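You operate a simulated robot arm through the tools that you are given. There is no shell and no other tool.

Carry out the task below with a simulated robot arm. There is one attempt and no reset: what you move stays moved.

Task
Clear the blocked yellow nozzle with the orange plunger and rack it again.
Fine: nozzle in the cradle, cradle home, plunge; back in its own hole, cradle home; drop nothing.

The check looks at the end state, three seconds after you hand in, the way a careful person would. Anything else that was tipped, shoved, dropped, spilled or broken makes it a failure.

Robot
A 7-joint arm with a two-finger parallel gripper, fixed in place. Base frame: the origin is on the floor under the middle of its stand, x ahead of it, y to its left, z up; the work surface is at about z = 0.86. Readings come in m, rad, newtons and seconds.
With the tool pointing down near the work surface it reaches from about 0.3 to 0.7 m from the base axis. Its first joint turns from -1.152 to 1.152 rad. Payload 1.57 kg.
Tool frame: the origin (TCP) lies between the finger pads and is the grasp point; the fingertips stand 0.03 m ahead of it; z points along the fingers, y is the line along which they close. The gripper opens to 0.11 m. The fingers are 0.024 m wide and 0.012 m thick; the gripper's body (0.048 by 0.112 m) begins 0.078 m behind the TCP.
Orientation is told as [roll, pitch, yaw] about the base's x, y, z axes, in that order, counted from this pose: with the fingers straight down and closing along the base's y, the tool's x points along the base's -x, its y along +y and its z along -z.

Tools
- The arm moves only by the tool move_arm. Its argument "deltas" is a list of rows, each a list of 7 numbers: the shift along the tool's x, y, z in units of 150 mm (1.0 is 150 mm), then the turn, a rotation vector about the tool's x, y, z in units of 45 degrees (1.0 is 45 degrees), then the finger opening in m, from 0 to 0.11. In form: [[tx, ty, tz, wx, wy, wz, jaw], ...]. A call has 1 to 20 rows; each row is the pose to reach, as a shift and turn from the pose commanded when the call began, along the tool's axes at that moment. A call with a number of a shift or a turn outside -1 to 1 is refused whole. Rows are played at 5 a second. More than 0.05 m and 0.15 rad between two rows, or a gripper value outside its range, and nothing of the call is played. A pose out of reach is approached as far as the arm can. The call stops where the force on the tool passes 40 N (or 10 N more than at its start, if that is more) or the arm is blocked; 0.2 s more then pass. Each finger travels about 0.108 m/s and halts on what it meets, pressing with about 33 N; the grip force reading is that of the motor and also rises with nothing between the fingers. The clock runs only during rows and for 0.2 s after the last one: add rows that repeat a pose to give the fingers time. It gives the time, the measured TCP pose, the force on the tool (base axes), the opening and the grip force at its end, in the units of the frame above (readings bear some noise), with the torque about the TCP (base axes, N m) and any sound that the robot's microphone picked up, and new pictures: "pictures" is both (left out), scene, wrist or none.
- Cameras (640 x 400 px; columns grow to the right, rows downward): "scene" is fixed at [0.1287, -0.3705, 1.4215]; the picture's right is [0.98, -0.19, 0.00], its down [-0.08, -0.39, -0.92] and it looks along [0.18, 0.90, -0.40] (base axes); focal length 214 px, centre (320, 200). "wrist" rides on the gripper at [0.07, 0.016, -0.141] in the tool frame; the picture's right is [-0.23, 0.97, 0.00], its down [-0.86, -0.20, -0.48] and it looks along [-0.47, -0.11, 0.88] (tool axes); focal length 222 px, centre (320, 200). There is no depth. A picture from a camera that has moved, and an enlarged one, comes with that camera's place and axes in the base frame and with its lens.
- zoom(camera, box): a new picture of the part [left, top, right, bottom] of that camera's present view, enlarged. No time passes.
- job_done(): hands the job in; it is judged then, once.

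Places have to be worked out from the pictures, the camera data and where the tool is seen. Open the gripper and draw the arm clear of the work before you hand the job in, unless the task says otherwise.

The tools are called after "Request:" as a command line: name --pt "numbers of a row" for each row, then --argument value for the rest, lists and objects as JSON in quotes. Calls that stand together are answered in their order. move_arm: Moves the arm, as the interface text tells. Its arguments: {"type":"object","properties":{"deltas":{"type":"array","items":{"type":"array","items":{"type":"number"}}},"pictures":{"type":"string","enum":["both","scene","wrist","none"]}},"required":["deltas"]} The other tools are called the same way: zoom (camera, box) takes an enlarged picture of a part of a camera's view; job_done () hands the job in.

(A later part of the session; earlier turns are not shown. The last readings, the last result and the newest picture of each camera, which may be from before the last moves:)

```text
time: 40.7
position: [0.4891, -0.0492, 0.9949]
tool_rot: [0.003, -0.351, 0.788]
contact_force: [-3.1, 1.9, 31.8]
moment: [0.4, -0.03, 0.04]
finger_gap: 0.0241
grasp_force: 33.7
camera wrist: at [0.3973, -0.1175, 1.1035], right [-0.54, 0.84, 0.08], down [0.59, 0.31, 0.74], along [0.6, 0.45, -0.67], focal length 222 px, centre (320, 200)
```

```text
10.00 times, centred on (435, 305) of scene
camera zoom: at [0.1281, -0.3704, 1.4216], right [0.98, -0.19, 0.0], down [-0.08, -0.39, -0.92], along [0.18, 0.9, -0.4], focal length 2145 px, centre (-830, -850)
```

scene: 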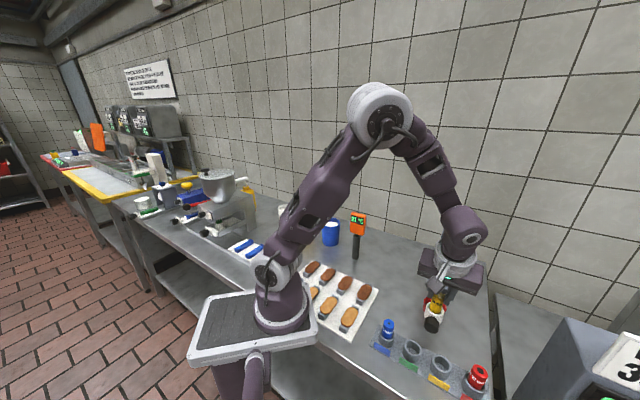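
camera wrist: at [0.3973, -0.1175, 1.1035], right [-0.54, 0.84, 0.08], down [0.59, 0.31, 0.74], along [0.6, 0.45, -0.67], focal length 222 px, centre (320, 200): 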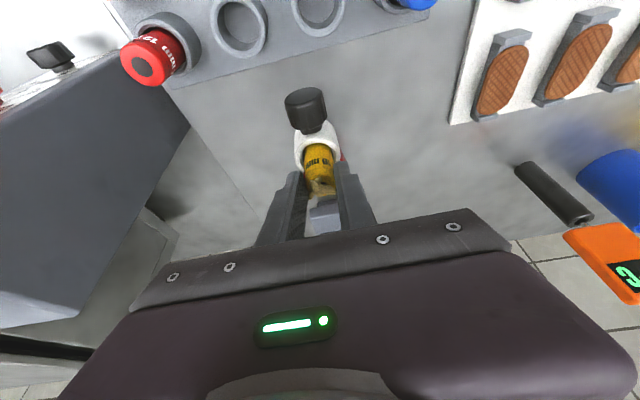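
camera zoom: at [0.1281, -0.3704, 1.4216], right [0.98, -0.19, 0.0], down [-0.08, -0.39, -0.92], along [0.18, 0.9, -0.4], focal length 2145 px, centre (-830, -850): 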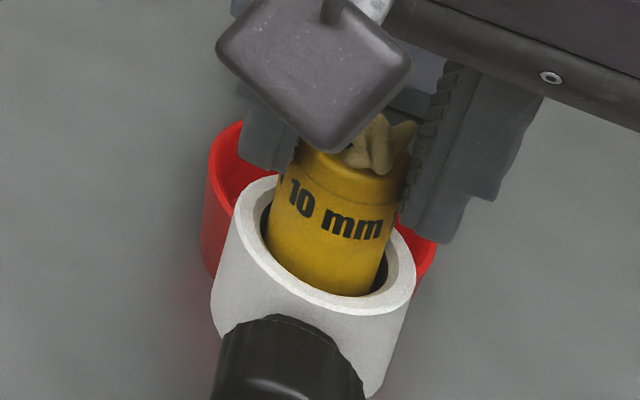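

It has bottomed in the cradle (vertical contact 32 N, nozzle foot ≈ z 0.919). I back up 0.8 mm to unload and open the jaws gently.

Request:
move_arm --pt "-0.0018 0 -0.005 0 0 0 0.015" --pt "-0.0018 0 -0.005 0 0 0 0.015" --pt "-0.0018 0 -0.005 0 0 0 0.026" --pt "-0.0018 0 -0.005 0 0 0 0.03" --pt "-0.0018 0 -0.005 0 0 0 0.04" --pt "-0.0018 0 -0.005 0 0 0 0.046" --pt "-0.0018 0 -0.005 0 0 0 0.046"

Request:
zoom --camera "wrist" --box '[285, 110, 350, 215]'

Request:
zoom --camera "scene" --box '[415, 275, 455, 325]'

```text
time: 42.3
position: [0.4883, -0.0485, 0.9954]
tool_rot: [0.003, -0.347, 0.786]
contact_force: [-0.6, -1.0, 0.6]
moment: [-0.02, -0.01, -0.02]
finger_gap: 0.046
grasp_force: 0.1
camera wrist: at [0.3971, -0.1175, 1.1038], right [-0.54, 0.84, 0.08], down [0.6, 0.31, 0.74], along [0.6, 0.45, -0.67], focal length 222 px, centre (320, 200)
```

scene: 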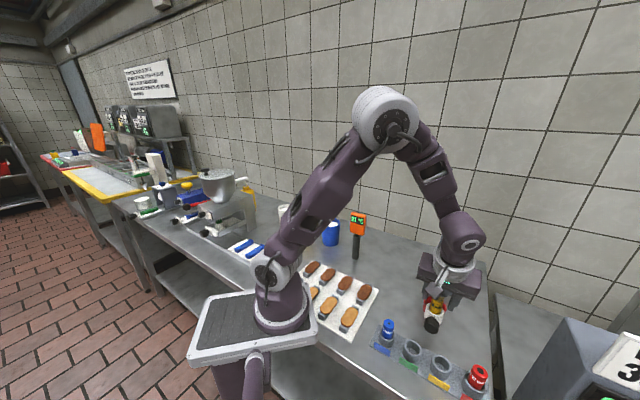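
wrist: 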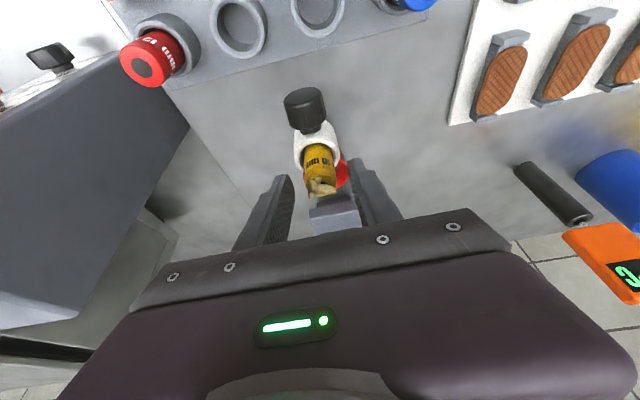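

```text
3.81 times, centred on (318, 162) of wrist
camera zoom: at [0.3971, -0.1175, 1.1038], right [-0.54, 0.84, 0.08], down [0.6, 0.31, 0.74], along [0.6, 0.45, -0.67], focal length 846 px, centre (330, 343)
```

zoom: 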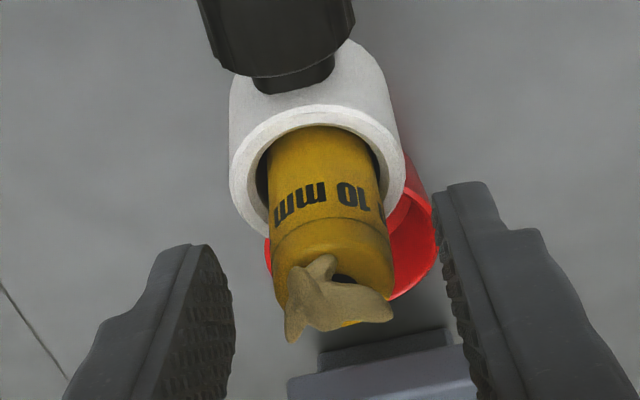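

```text
8.00 times, centred on (435, 300) of scene
camera zoom: at [0.1287, -0.3705, 1.4215], right [0.98, -0.19, 0.0], down [-0.08, -0.39, -0.92], along [0.18, 0.9, -0.4], focal length 1716 px, centre (-600, -600)
```

zoom: 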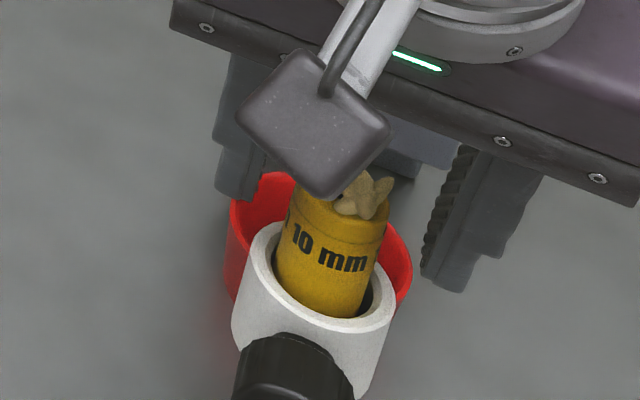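

Released; the nozzle stands upright in the cradle with its clog on top. I raise the open fingers straight up 75 mm, clear of it.

Request:
move_arm --pt "-0.0228 0 -0.0627 0 0 0 0.046" --pt "-0.0456 0 -0.1253 0 0 0 0.046" --pt "-0.0798 0 -0.2193 0 0 0 0.046" --pt "-0.114 0 -0.3133 0 0 0 0.046" --pt "-0.171 0 -0.47 0 0 0 0.046" --pt "-0.171 0 -0.47 0 0 0 0.046"

Request:
zoom --camera "wrist" --box '[260, 80, 380, 215]'

Request:
zoom --camera "scene" --box '[400, 260, 470, 330]'

```text
time: 43.7
position: [0.4879, -0.0493, 1.0701]
tool_rot: [0.003, -0.347, 0.788]
contact_force: [0.2, 0.0, 0.6]
moment: [-0.01, -0.01, 0.03]
finger_gap: 0.0459
grasp_force: 0.0
camera wrist: at [0.3978, -0.1181, 1.1787], right [-0.54, 0.84, 0.08], down [0.6, 0.31, 0.74], along [0.6, 0.45, -0.67], focal length 222 px, centre (320, 200)
```

scene: 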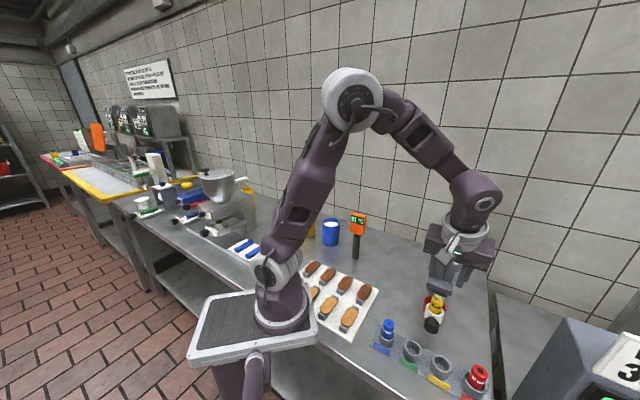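
wrist: 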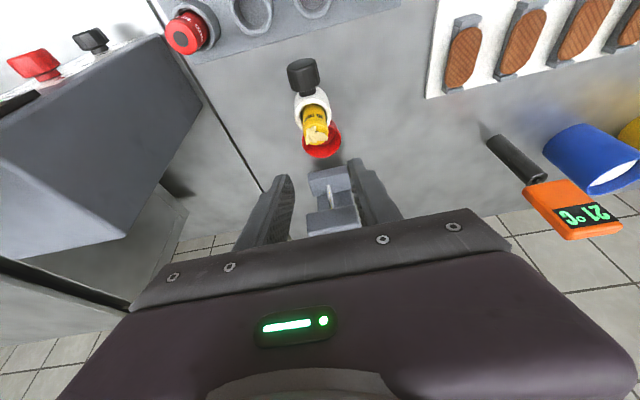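

```text
2.96 times, centred on (320, 148) of wrist
camera zoom: at [0.3978, -0.1181, 1.1787], right [-0.54, 0.84, 0.08], down [0.6, 0.31, 0.74], along [0.6, 0.45, -0.67], focal length 658 px, centre (320, 356)
```

zoom: 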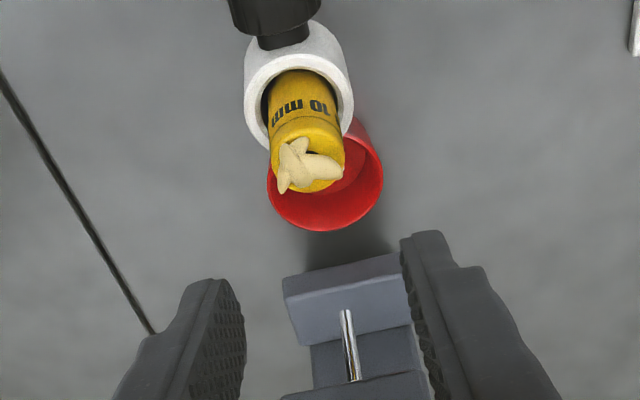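

```text
5.71 times, centred on (435, 295) of scene
camera zoom: at [0.1287, -0.3705, 1.4215], right [0.98, -0.19, 0.0], down [-0.08, -0.39, -0.92], along [0.18, 0.9, -0.4], focal length 1226 px, centre (-337, -343)
```

zoom: 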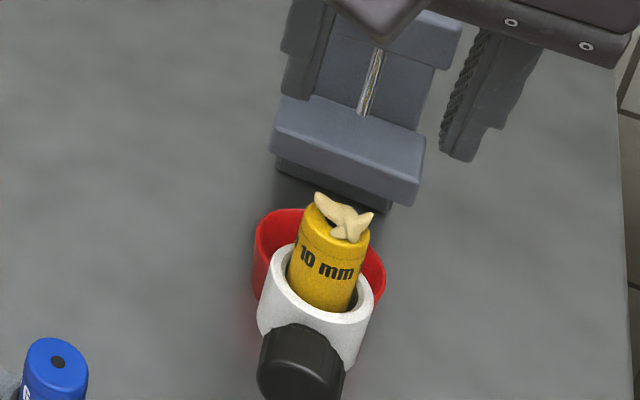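

There is no visible rail between the lower block and the drawn-out cradle, so I need to see what carries it; I zoom in closely on the cradle and block.

Request:
zoom --camera "scene" --box '[415, 290, 455, 335]'

Request:
zoom --camera "wrist" --box '[280, 45, 350, 115]'

Request:
zoom --camera "wrist" --box '[280, 100, 360, 220]'

Request:
zoom --camera "scene" --box '[415, 255, 465, 305]'

```text
8.89 times, centred on (435, 312) of scene
camera zoom: at [0.1287, -0.3705, 1.4215], right [0.98, -0.19, 0.0], down [-0.08, -0.39, -0.92], along [0.18, 0.9, -0.4], focal length 1906 px, centre (-702, -800)
```

zoom: 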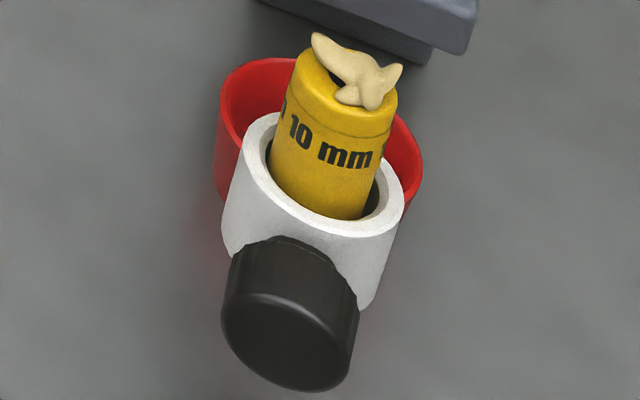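

```text
5.71 times, centred on (315, 80) of wrist
camera zoom: at [0.3978, -0.1181, 1.1787], right [-0.54, 0.84, 0.08], down [0.6, 0.31, 0.74], along [0.6, 0.45, -0.67], focal length 1269 px, centre (349, 886)
```

zoom: 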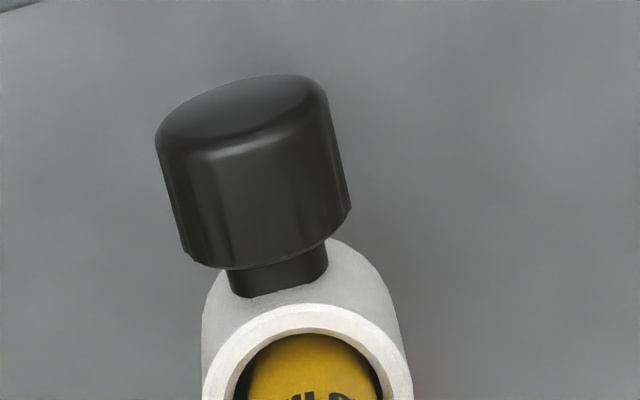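

```text
3.33 times, centred on (320, 160) of wrist
camera zoom: at [0.3978, -0.1181, 1.1787], right [-0.54, 0.84, 0.08], down [0.6, 0.31, 0.74], along [0.6, 0.45, -0.67], focal length 740 px, centre (320, 333)
```

zoom: 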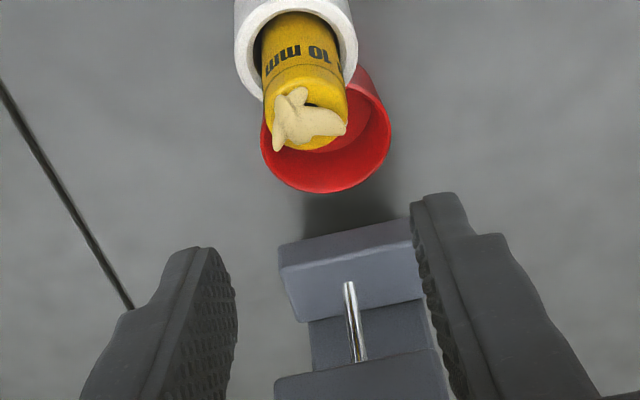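

```text
8.00 times, centred on (440, 280) of scene
camera zoom: at [0.1287, -0.3705, 1.4215], right [0.98, -0.19, 0.0], down [-0.08, -0.39, -0.92], along [0.18, 0.9, -0.4], focal length 1716 px, centre (-640, -440)
```

zoom: 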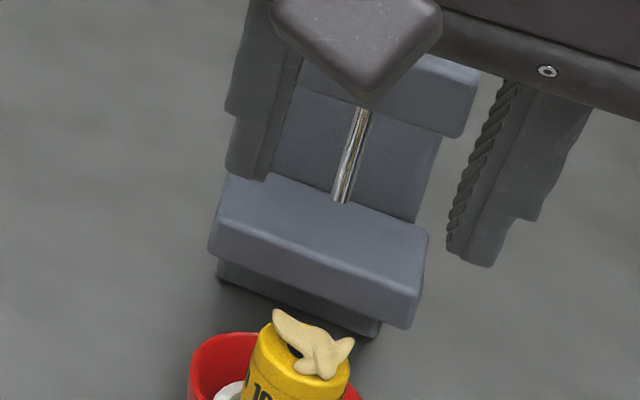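

The cradle rides on its own guide (the bowl hasn't moved), with the nozzle standing concentric in it. I'll push it home with closed fingertips on the end of the black handle: first move outward, close the jaws and come down in front of the handle.

Request:
move_arm --pt "0.134 0 -0.0488 0 0 0 0.03" --pt "0.268 0 -0.0975 0 0 0 0.0" --pt "0.402 0 -0.146 0 0 0 0.0" --pt "0.536 0 -0.195 0 0 0 0.0" --pt "0.5975 0 -0.026 0 0 0 0.0" --pt "0.659 0 0.143 0 0 0 0.0" --pt "0.72 0 0.312 0 0 0 0.0" --pt "0.7555 0 0.41 0 0 0 0.0" --pt "0.791 0 0.507 0 0 0 0.0" --pt "0.791 0 0.507 0 0 0 0.0"

Request:
zoom --camera "wrist" --box '[260, 100, 400, 230]'

Request:
zoom --camera "scene" --box '[390, 260, 480, 350]'

```text
time: 45.9
position: [0.4275, -0.1085, 0.9584]
tool_rot: [0.003, -0.347, 0.786]
contact_force: [1.1, -0.7, -0.3]
moment: [-0.04, 0.01, -0.02]
finger_gap: 0.0001
grasp_force: 21.3
camera wrist: at [0.3367, -0.178, 1.0671], right [-0.54, 0.84, 0.08], down [0.6, 0.31, 0.74], along [0.6, 0.45, -0.67], focal length 222 px, centre (320, 200)
```

scene: 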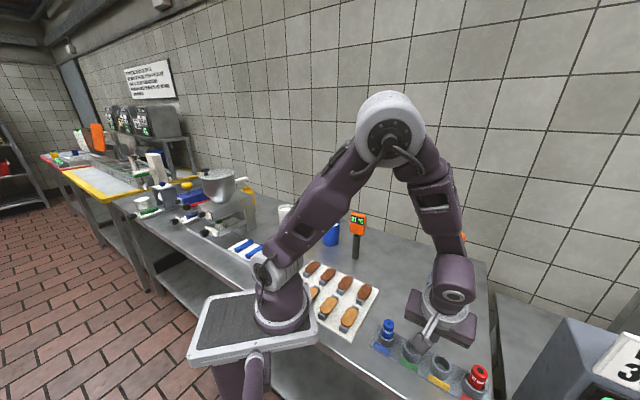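
wrist: 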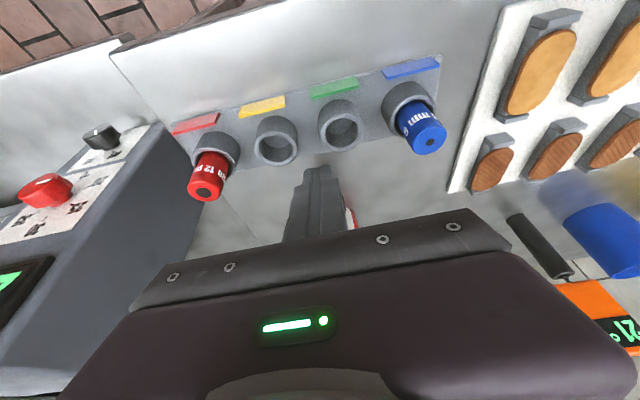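

```text
3.08 times, centred on (330, 165) of wrist
camera zoom: at [0.3367, -0.178, 1.0671], right [-0.54, 0.84, 0.08], down [0.6, 0.31, 0.74], along [0.6, 0.45, -0.67], focal length 684 px, centre (289, 308)
```

zoom: 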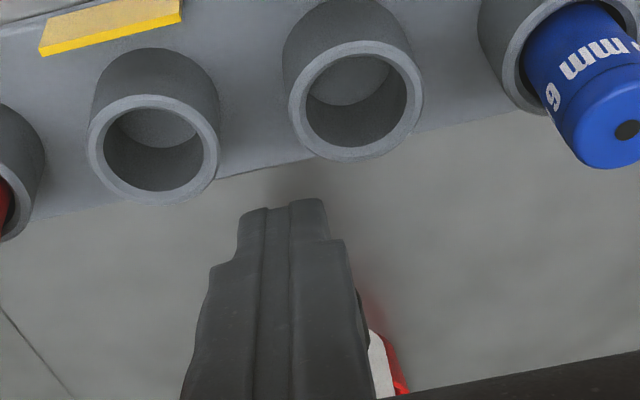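

```text
4.44 times, centred on (435, 305) of scene
camera zoom: at [0.1287, -0.3705, 1.4215], right [0.98, -0.19, 0.0], down [-0.08, -0.39, -0.92], along [0.18, 0.9, -0.4], focal length 953 px, centre (-191, -267)
```

zoom: 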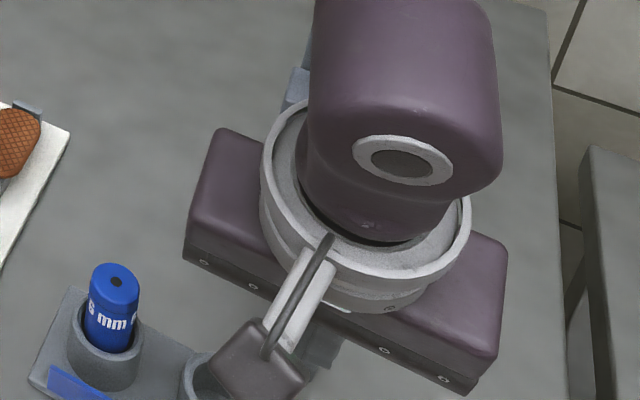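

Fingertips are closed and in line with the handle. I push level toward the station in 7 mm steps for 73 mm, then check before the last stretch.

Request:
move_arm --pt "-0.0438 0 0.016 0 0 0 0.0" --pt "-0.0877 0 0.0319 0 0 0 0.0" --pt "-0.1316 0 0.0479 0 0 0 0.0" --pt "-0.1755 0 0.0638 0 0 0 0.0" --pt "-0.2193 0 0.0798 0 0 0 0.0" --pt "-0.2632 0 0.0958 0 0 0 0.0" --pt "-0.3071 0 0.1117 0 0 0 0.0" --pt "-0.3509 0 0.1277 0 0 0 0.0" --pt "-0.3948 0 0.1436 0 0 0 0.0" --pt "-0.4387 0 0.1596 0 0 0 0.0" --pt "-0.4575 0 0.1664 0 0 0 0.0" --pt "-0.4575 0 0.1664 0 0 0 0.0"

Request:
zoom --camera "wrist" --box '[260, 100, 400, 230]'

Request:
zoom --camera "scene" --box '[390, 240, 490, 330]'

```text
time: 48.5
position: [0.4802, -0.0581, 0.9574]
tool_rot: [0.004, -0.345, 0.785]
contact_force: [-1.1, -0.5, 0.6]
moment: [0.02, 0.0, -0.01]
finger_gap: 0.0
grasp_force: 21.3
camera wrist: at [0.3888, -0.1268, 1.067], right [-0.54, 0.84, 0.08], down [0.6, 0.31, 0.74], along [0.6, 0.45, -0.67], focal length 222 px, centre (320, 200)
```

scene: 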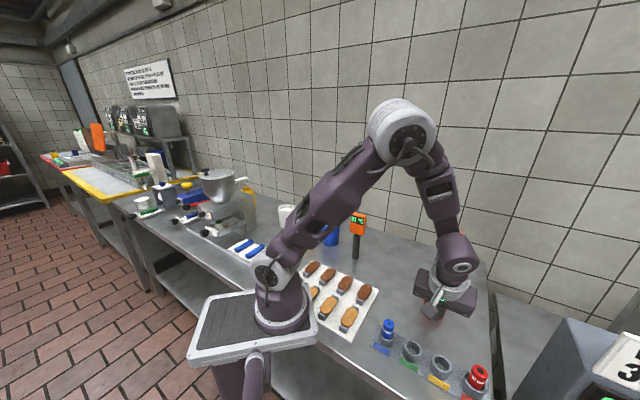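
wrist: 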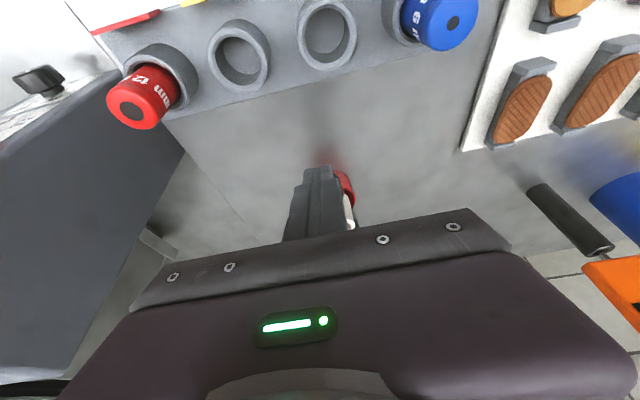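

```text
3.08 times, centred on (330, 165) of wrist
camera zoom: at [0.3888, -0.1268, 1.067], right [-0.54, 0.84, 0.08], down [0.6, 0.31, 0.74], along [0.6, 0.45, -0.67], focal length 684 px, centre (289, 308)
```

zoom: 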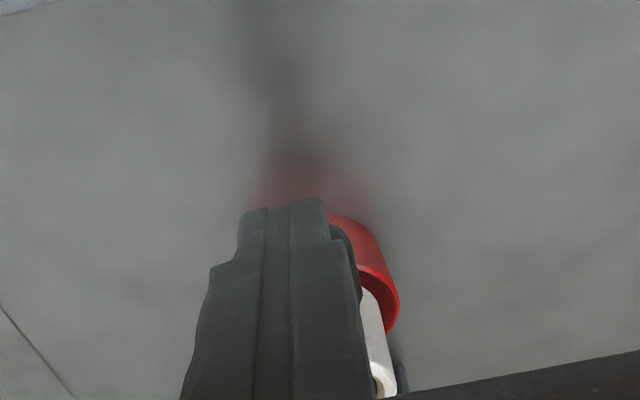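

```text
4.44 times, centred on (440, 285) of scene
camera zoom: at [0.1287, -0.3705, 1.4215], right [0.98, -0.19, 0.0], down [-0.08, -0.39, -0.92], along [0.18, 0.9, -0.4], focal length 953 px, centre (-213, -178)
```

zoom: 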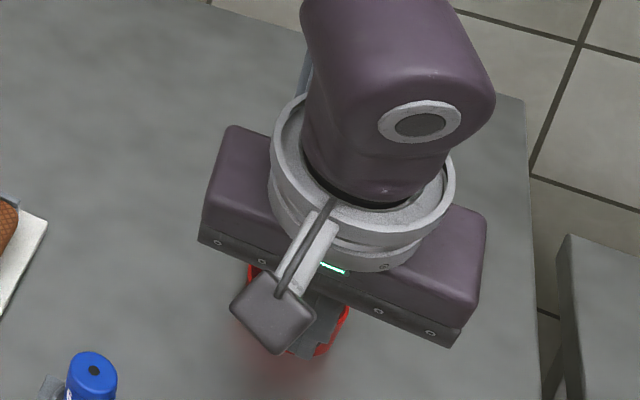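

The cradle follows without resistance. I push 12 mm more in small steps and read the force.

Request:
move_arm --pt "-0.0188 0 0.0068 0 0 0 0.0" --pt "-0.0376 0 0.0137 0 0 0 0.0" --pt "-0.0564 0 0.0205 0 0 0 0.0" --pt "-0.0752 0 0.0274 0 0 0 0.0" --pt "-0.0752 0 0.0274 0 0 0 0.0" --pictures "wrist"

Request:
zoom --camera "wrist" --box '[260, 100, 400, 230]'

```text
time: 49.7
position: [0.4876, -0.0487, 0.959]
tool_rot: [0.005, -0.346, 0.787]
contact_force: [0.3, 0.0, 0.4]
moment: [0.03, -0.01, 0.01]
finger_gap: 0.0
grasp_force: 21.4
camera wrist: at [0.3967, -0.118, 1.0669], right [-0.54, 0.84, 0.08], down [0.6, 0.31, 0.74], along [0.6, 0.45, -0.67], focal length 222 px, centre (320, 200)
```

wrist: 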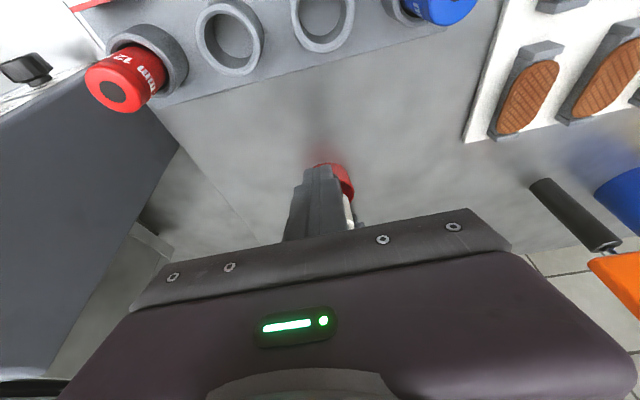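

```text
3.08 times, centred on (330, 165) of wrist
camera zoom: at [0.3967, -0.118, 1.0669], right [-0.54, 0.84, 0.08], down [0.6, 0.31, 0.74], along [0.6, 0.45, -0.67], focal length 684 px, centre (289, 308)
```

zoom: 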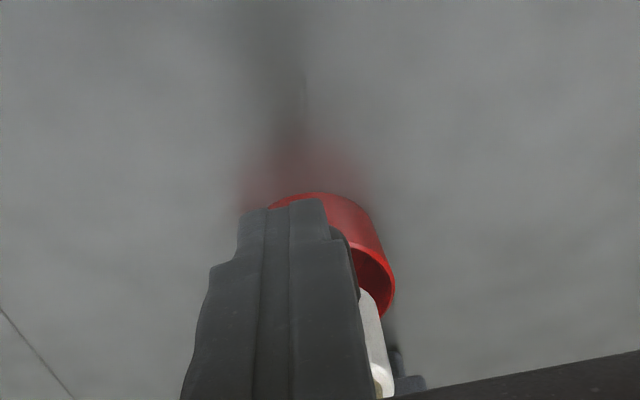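

Still free; the lower block now shows beside the ring, so home is close. I continue 6 mm in 1.5 mm steps.

Request:
move_arm --pt "-0.0094 0 0.0034 0 0 0 0.0" --pt "-0.0188 0 0.0068 0 0 0 0.0" --pt "-0.0282 0 0.0103 0 0 0 0.0" --pt "-0.0376 0 0.0137 0 0 0 0.0" --pt "-0.0376 0 0.0137 0 0 0 0.0" --pictures "wrist"

Request:
zoom --camera "wrist" --box '[260, 100, 400, 230]'

```text
time: 50.9
position: [0.4927, -0.0456, 0.9588]
tool_rot: [0.003, -0.349, 0.786]
contact_force: [0.6, 0.3, -0.2]
moment: [-0.01, 0.0, 0.01]
finger_gap: 0.0
grasp_force: 21.4
camera wrist: at [0.4011, -0.1142, 1.0667], right [-0.54, 0.84, 0.08], down [0.6, 0.31, 0.74], along [0.6, 0.45, -0.67], focal length 222 px, centre (320, 200)
```

wrist: 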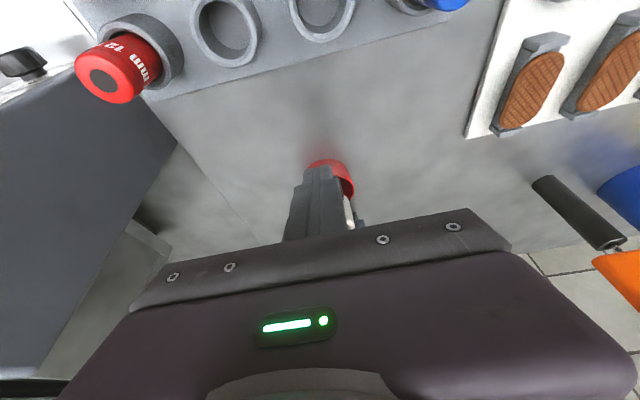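

```text
3.08 times, centred on (330, 165) of wrist
camera zoom: at [0.4011, -0.1142, 1.0667], right [-0.54, 0.84, 0.08], down [0.6, 0.31, 0.74], along [0.6, 0.45, -0.67], focal length 684 px, centre (289, 308)
```

zoom: 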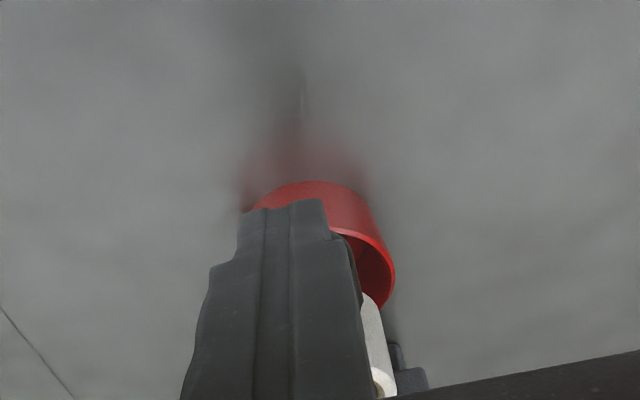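

No stop felt yet and the ring still travels with the fingers; I continue 6 mm more in 1.5 mm steps.

Request:
move_arm --pt "-0.0094 0 0.0034 0 0 0 0.0" --pt "-0.0188 0 0.0068 0 0 0 0.0" --pt "-0.0282 0 0.0103 0 0 0 0.0" --pt "-0.0376 0 0.0137 0 0 0 0.0" --pt "-0.0376 0 0.0137 0 0 0 0.0" --pictures "wrist"

Request:
zoom --camera "wrist" --box '[260, 100, 400, 230]'

```text
time: 52.1
position: [0.4943, -0.0427, 0.9581]
tool_rot: [0.007, -0.346, 0.783]
contact_force: [-24.8, -24.8, 9.1]
moment: [-0.35, 0.49, -0.01]
finger_gap: 0.0
grasp_force: 20.6
camera wrist: at [0.4038, -0.1115, 1.0667], right [-0.54, 0.84, 0.08], down [0.6, 0.31, 0.74], along [0.59, 0.45, -0.67], focal length 222 px, centre (320, 200)
```

wrist: 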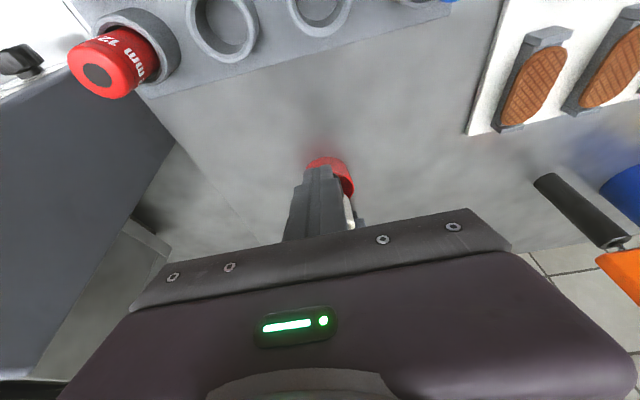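

```text
3.08 times, centred on (330, 165) of wrist
camera zoom: at [0.4038, -0.1115, 1.0667], right [-0.54, 0.84, 0.08], down [0.6, 0.31, 0.74], along [0.59, 0.45, -0.67], focal length 684 px, centre (289, 308)
```

zoom: 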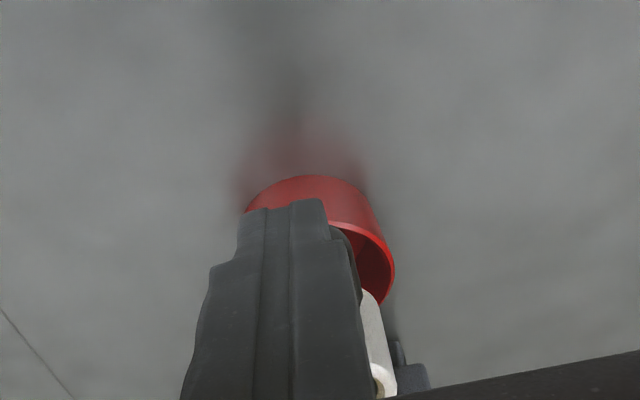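

A firm stop at 35 N straight along the slide — presumably home. I back the fingers off outward and then up to inspect the cradle, nozzle and rod.

Request:
move_arm --pt "0.03 0 -0.011 0 0 0 0.0" --pt "0.125 0 -0.0456 0 0 0 0.0" --pt "0.25 0 -0.0912 0 0 0 0.0" --pt "0.376 0 -0.1368 0 0 0 0.0" --pt "0.33 0 -0.262 0 0 0 0.0" --pt "0.285 0 -0.387 0 0 0 0.0" --pt "0.239 0 -0.513 0 0 0 0.0" --pt "0.194 0 -0.638 0 0 0 0.0" --pt "0.194 0 -0.638 0 0 0 0.0"

Request:
zoom --camera "wrist" --box '[260, 80, 400, 230]'

Request:
zoom --camera "scene" --box '[400, 260, 480, 330]'

```text
time: 54.1
position: [0.4529, -0.0838, 1.0385]
tool_rot: [0.003, -0.347, 0.785]
contact_force: [0.7, -0.2, -0.6]
moment: [0.0, 0.0, 0.0]
finger_gap: 0.0
grasp_force: 21.7
camera wrist: at [0.3623, -0.1526, 1.1466], right [-0.54, 0.84, 0.08], down [0.6, 0.31, 0.74], along [0.6, 0.45, -0.67], focal length 222 px, centre (320, 200)
```

scene: 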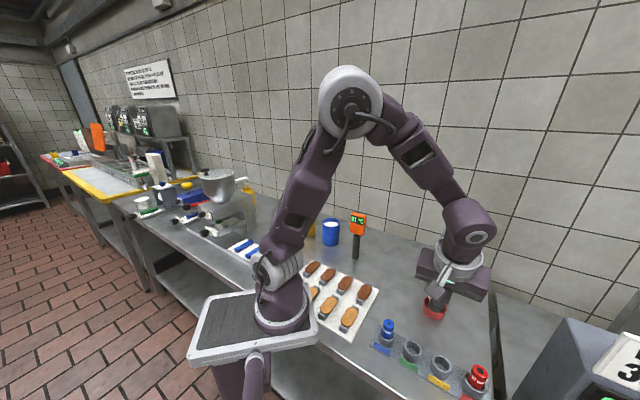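
wrist: 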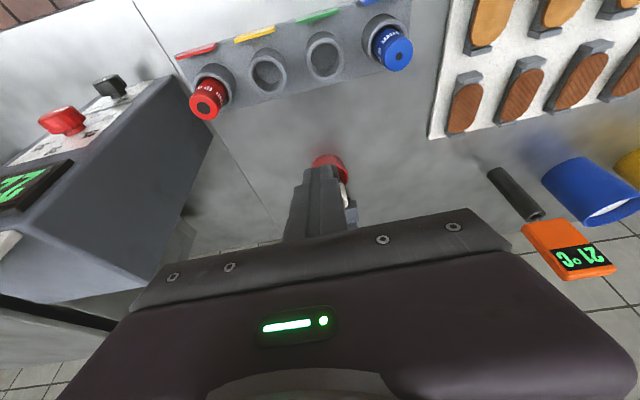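

```text
2.67 times, centred on (330, 155) of wrist
camera zoom: at [0.3623, -0.1526, 1.1466], right [-0.54, 0.84, 0.08], down [0.6, 0.31, 0.74], along [0.6, 0.45, -0.67], focal length 592 px, centre (293, 320)
```

zoom: 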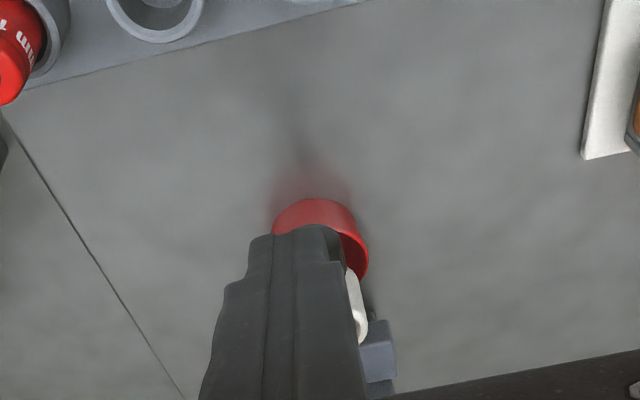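

```text
5.71 times, centred on (440, 295) of scene
camera zoom: at [0.1287, -0.3705, 1.4215], right [0.98, -0.19, 0.0], down [-0.08, -0.39, -0.92], along [0.18, 0.9, -0.4], focal length 1226 px, centre (-366, -343)
```

zoom: 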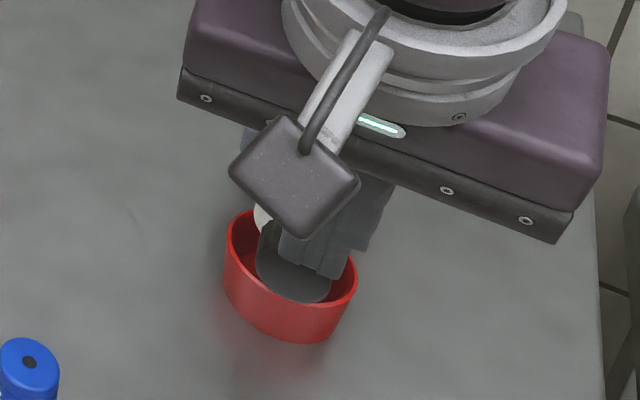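

The gripper hides the station; I retreat along the fingers 148 mm to get a clear view.

Request:
move_arm --pt "0 0 -0.2 0 0 0 0.0" --pt "0 0 -0.4 0 0 0 0.0" --pt "0 0 -0.6 0 0 0 0.0" --pt "0 0 -0.8 0 0 0 0.0" --pt "0 0 -0.99 0 0 0 0.0" --pt "0 0 -0.99 0 0 0 0.0"

Request:
zoom --camera "wrist" --box '[280, 90, 400, 230]'

Request:
zoom --camera "scene" --box '[405, 225, 485, 320]'

```text
time: 55.5
position: [0.4174, -0.1207, 1.178]
tool_rot: [0.004, -0.348, 0.785]
contact_force: [-0.9, 1.3, 0.0]
moment: [0.0, 0.02, 0.01]
finger_gap: 0.0
grasp_force: 20.8
camera wrist: at [0.3268, -0.189, 1.2862], right [-0.54, 0.84, 0.08], down [0.6, 0.31, 0.74], along [0.6, 0.45, -0.67], focal length 222 px, centre (320, 200)
```

scene: 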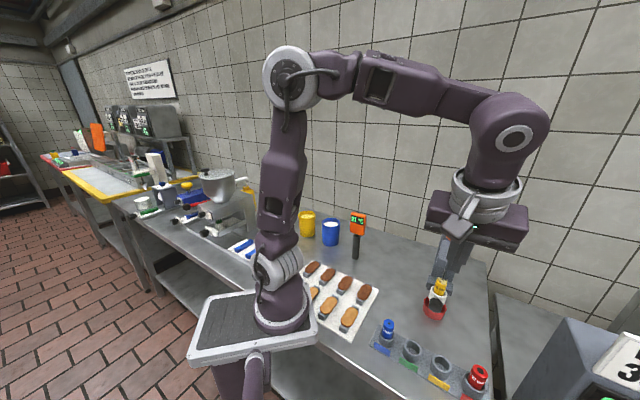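
wrist: 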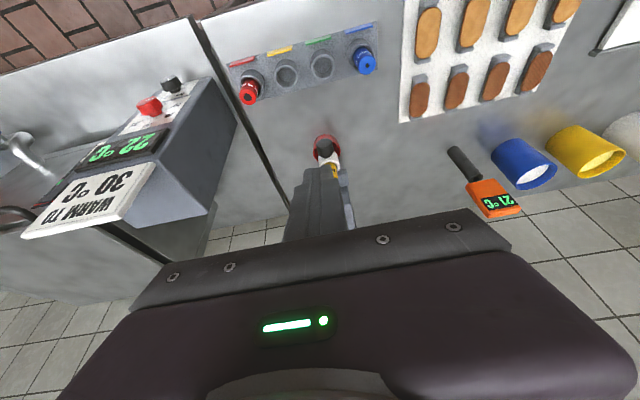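

```text
2.86 times, centred on (340, 160) of wrist
camera zoom: at [0.3268, -0.189, 1.2862], right [-0.54, 0.84, 0.08], down [0.6, 0.31, 0.74], along [0.6, 0.45, -0.67], focal length 635 px, centre (263, 314)
```

zoom: 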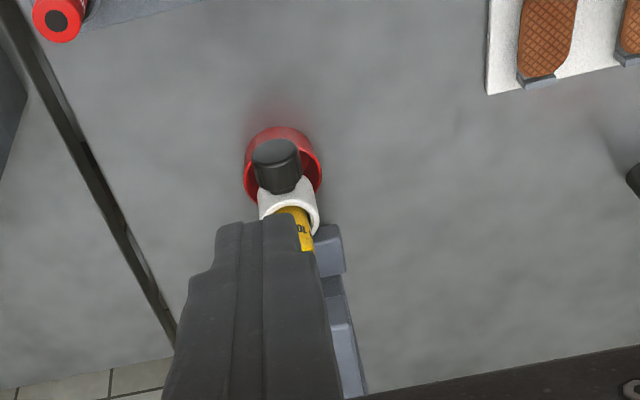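

```text
4.21 times, centred on (445, 272) of scene
camera zoom: at [0.1286, -0.3705, 1.4215], right [0.98, -0.19, 0.0], down [-0.08, -0.39, -0.92], along [0.18, 0.9, -0.4], focal length 903 px, centre (-206, -105)
```

zoom: 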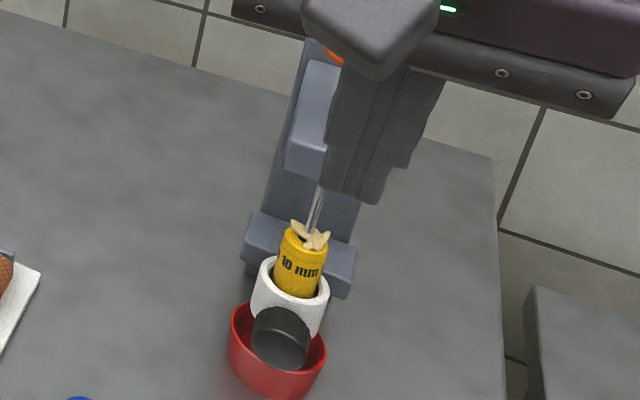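

The nozzle is in the cradle under the rod. I zoom in closer to verify cradle home and rod-over-nozzle alignment.

Request:
zoom --camera "scene" --box '[420, 260, 460, 320]'

```text
6.67 times, centred on (440, 290) of scene
camera zoom: at [0.1286, -0.3705, 1.4215], right [0.98, -0.19, 0.0], down [-0.08, -0.39, -0.92], along [0.18, 0.9, -0.4], focal length 1430 px, centre (-480, -400)
```

zoom: 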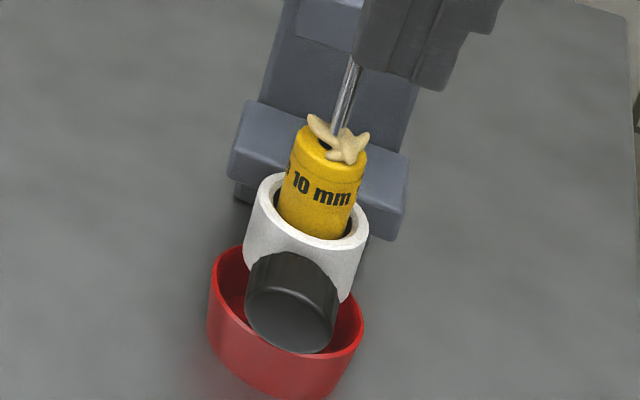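

I repeat the exact zoom window from the start to compare the cradle's home position pixel by pixel.

Request:
zoom --camera "scene" --box '[400, 270, 480, 320]'

```text
8.00 times, centred on (440, 295) of scene
camera zoom: at [0.1286, -0.3705, 1.4215], right [0.98, -0.19, 0.0], down [-0.08, -0.39, -0.92], along [0.18, 0.9, -0.4], focal length 1716 px, centre (-640, -560)
```

zoom: 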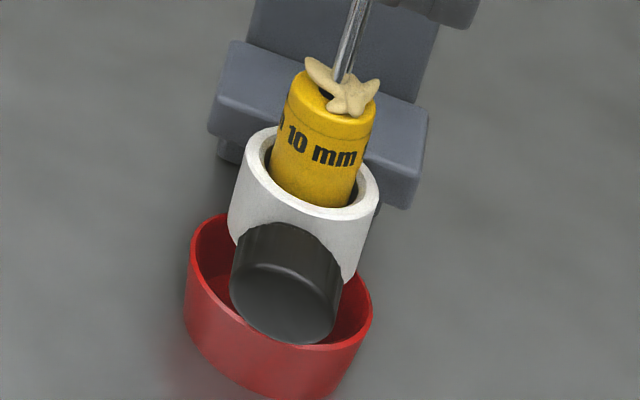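

The picture matches the starting one exactly, so the cradle is home with the nozzle in it. Now I bring the closed fingers upright over the orange knob (axis ≈ (0.546, 0.008), top ≈ z 1.14).

Request:
move_arm --pt "-0.107 0 -0.05 0 0.111 0 0.0" --pt "-0.2135 0 -0.1 0 0.222 0 0.0" --pt "-0.32 0 -0.15 0 0.333 0 0.0" --pt "-0.427 0 -0.199 0 0.444 0 0.0" --pt "-0.427 0 -0.199 0 0.444 0 0.0" --pictures "none"

Request:
move_arm --pt "-0.176 0 0 0 0 0 0.0" --pt "-0.352 0 0 0 0 0 0.0" --pt "-0.528 0 0 0 0 0 0.0" --pt "-0.703 0 0 0 0 0 0.0" --pt "-0.879 0 0 0 0 0 0.0" --pt "-0.879 0 0.1 0 0 0 0.0" --pt "-0.879 0 0.1 0 0 0 0.0"

Request:
zoom --camera "wrist" --box '[260, 100, 400, 230]'

Request:
zoom --camera "scene" --box '[400, 180, 500, 280]'

```text
time: 56.7
position: [0.4546, -0.0849, 1.2284]
tool_rot: [0.002, 0.002, 0.786]
contact_force: [0.3, -0.9, 0.2]
moment: [0.03, -0.02, 0.04]
finger_gap: 0.0
grasp_force: 22.1
```

```text
time: 58.3
position: [0.5475, 0.0098, 1.2113]
tool_rot: [0.003, 0.003, 0.789]
contact_force: [-0.2, 0.2, -0.7]
moment: [-0.02, 0.0, 0.0]
finger_gap: 0.0
grasp_force: 20.8
camera wrist: at [0.4877, -0.0285, 1.352], right [-0.53, 0.85, 0.0], down [0.75, 0.46, 0.48], along [0.4, 0.26, -0.88], focal length 222 px, centre (320, 200)
```

scene: 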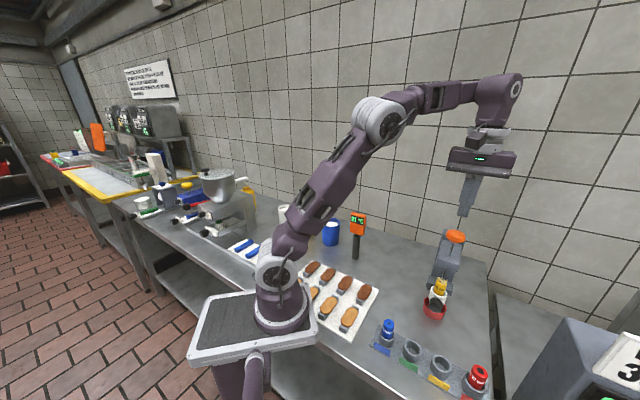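
wrist: 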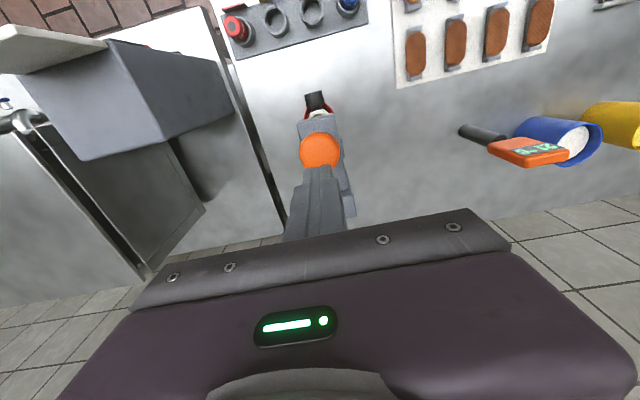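

```text
3.08 times, centred on (330, 165) of wrist
camera zoom: at [0.4877, -0.0285, 1.352], right [-0.53, 0.85, 0.0], down [0.75, 0.46, 0.48], along [0.4, 0.26, -0.88], focal length 684 px, centre (289, 308)
```

zoom: 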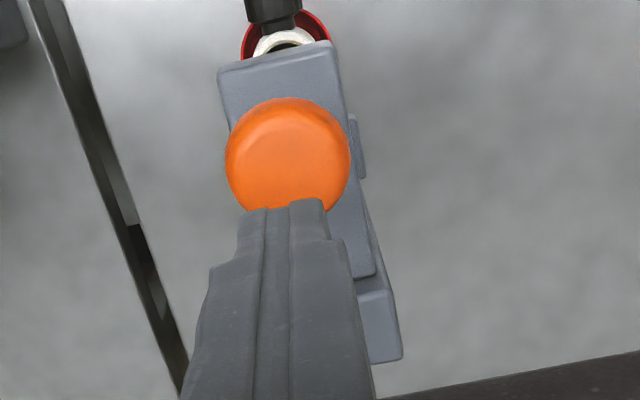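

```text
4.00 times, centred on (450, 230) of scene
camera zoom: at [0.1287, -0.3705, 1.4215], right [0.98, -0.19, 0.0], down [-0.08, -0.39, -0.92], along [0.18, 0.9, -0.4], focal length 858 px, centre (-200, 80)
```

zoom: 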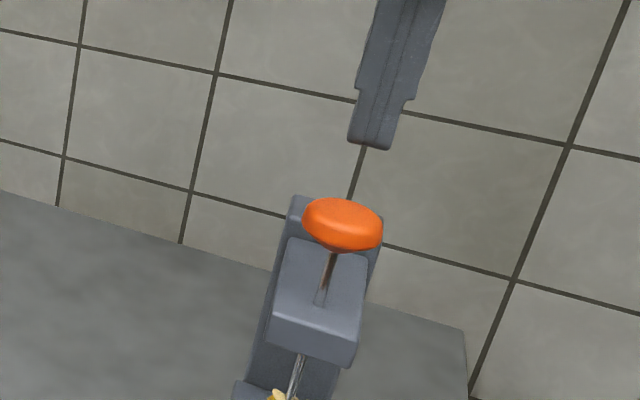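

The fingertips are nearly over the knob, about 5 mm too far in; I correct outward and lower toward first contact.

Request:
move_arm --pt "0.033 0 0.05 0 0 0 0.0" --pt "0.033 0 0.12 0 0 0 0.0" --pt "0.033 0 0.19 0 0 0 0.0" --pt "0.033 0 0.24 0 0 0 0.0" --pt "0.033 0 0.27 0 0 0 0.0" --pt "0.033 0 0.3 0 0 0 0.0" --pt "0.033 0 0.3 0 0 0 0.0"

Request:
zoom --camera "scene" --box '[410, 210, 490, 310]'

Request:
zoom --camera "wrist" --box '[260, 100, 400, 230]'

```text
time: 59.9
position: [0.5438, 0.006, 1.1685]
tool_rot: [0.005, 0.001, 0.788]
contact_force: [-0.3, -0.4, 1.0]
moment: [-0.03, 0.0, -0.02]
finger_gap: 0.0
grasp_force: 20.9
camera wrist: at [0.4838, -0.032, 1.3089], right [-0.53, 0.85, 0.0], down [0.75, 0.46, 0.48], along [0.4, 0.26, -0.88], focal length 222 px, centre (320, 200)
```

scene: 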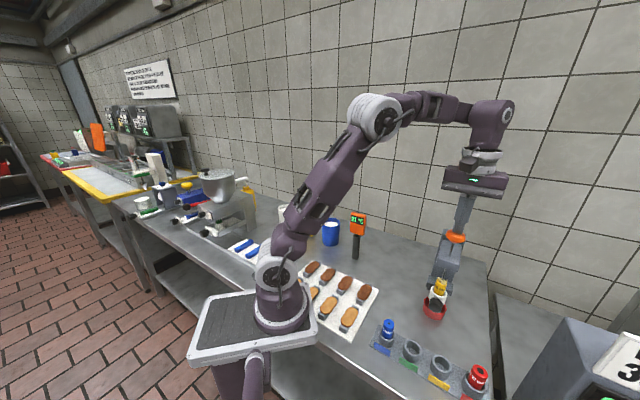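
wrist: 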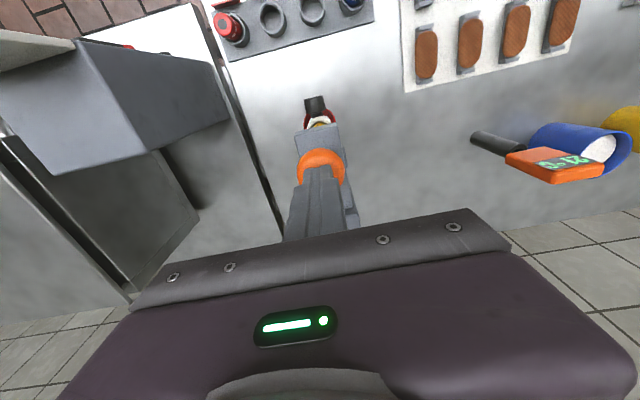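

```text
4.00 times, centred on (450, 260) of scene
camera zoom: at [0.1287, -0.3705, 1.4215], right [0.98, -0.19, 0.0], down [-0.08, -0.39, -0.92], along [0.18, 0.9, -0.4], focal length 858 px, centre (-200, -40)
```

zoom: 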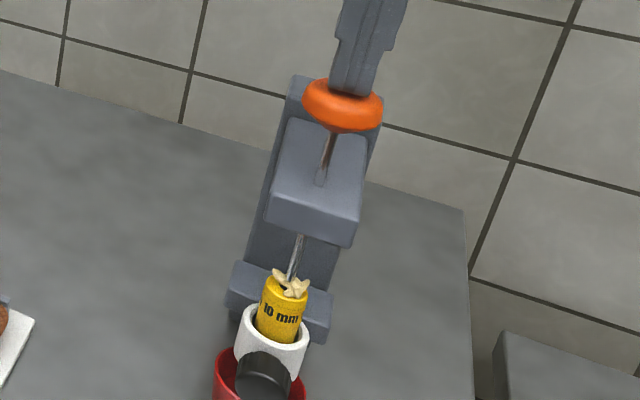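

```text
3.08 times, centred on (330, 165) of wrist
camera zoom: at [0.4838, -0.032, 1.3089], right [-0.53, 0.85, 0.0], down [0.75, 0.46, 0.48], along [0.4, 0.26, -0.88], focal length 684 px, centre (289, 308)
```

zoom: 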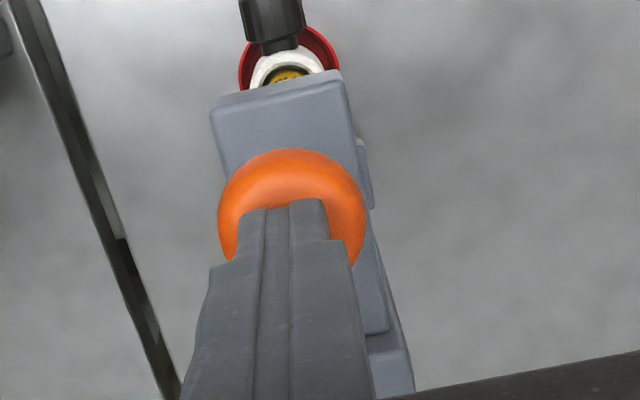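

Fingertips are centred just above the knob. I press down in 3 mm steps, 15 mm, reading force and sound.

Request:
move_arm --pt "0 0 0.02 0 0 0 0.0" --pt "0 0 0.04 0 0 0 0.0" --pt "0 0 0.06 0 0 0 0.0" --pt "0 0 0.08 0 0 0 0.0" --pt "0 0 0.1 0 0 0 0.0" --pt "0 0 0.1 0 0 0 0.0"

Request:
zoom --camera "scene" --box '[410, 210, 490, 310]'

```text
time: 61.3
position: [0.5433, 0.0052, 1.1528]
tool_rot: [0.003, 0.001, 0.788]
contact_force: [-0.1, 1.1, 2.7]
moment: [-0.01, -0.01, 0.02]
finger_gap: 0.0
grasp_force: 21.4
camera wrist: at [0.4841, -0.0323, 1.2941], right [-0.53, 0.85, 0.0], down [0.75, 0.46, 0.48], along [0.4, 0.26, -0.88], focal length 222 px, centre (320, 200)
```

scene: 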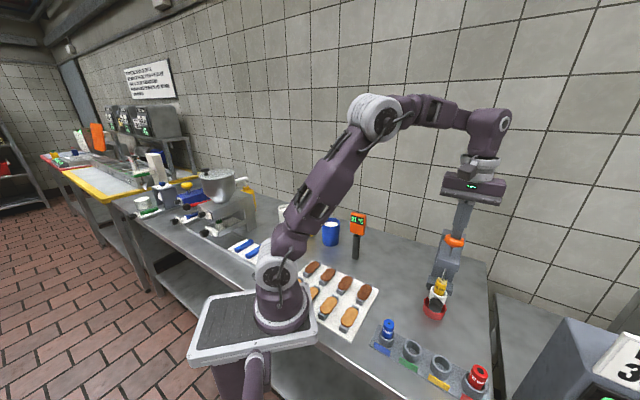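
wrist: 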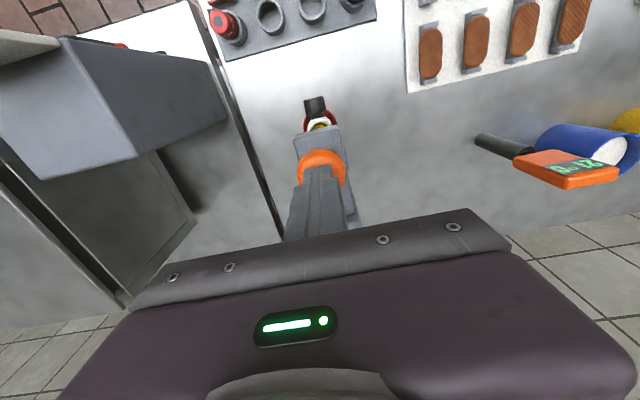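

```text
4.00 times, centred on (450, 260) of scene
camera zoom: at [0.1286, -0.3705, 1.4215], right [0.98, -0.19, 0.0], down [-0.08, -0.39, -0.92], along [0.18, 0.9, -0.4], focal length 858 px, centre (-200, -40)
```

zoom: 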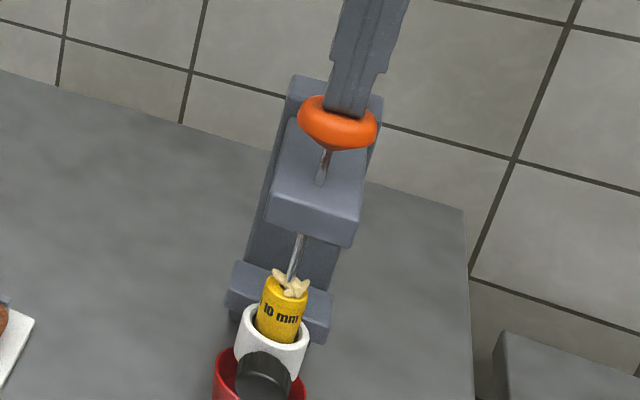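

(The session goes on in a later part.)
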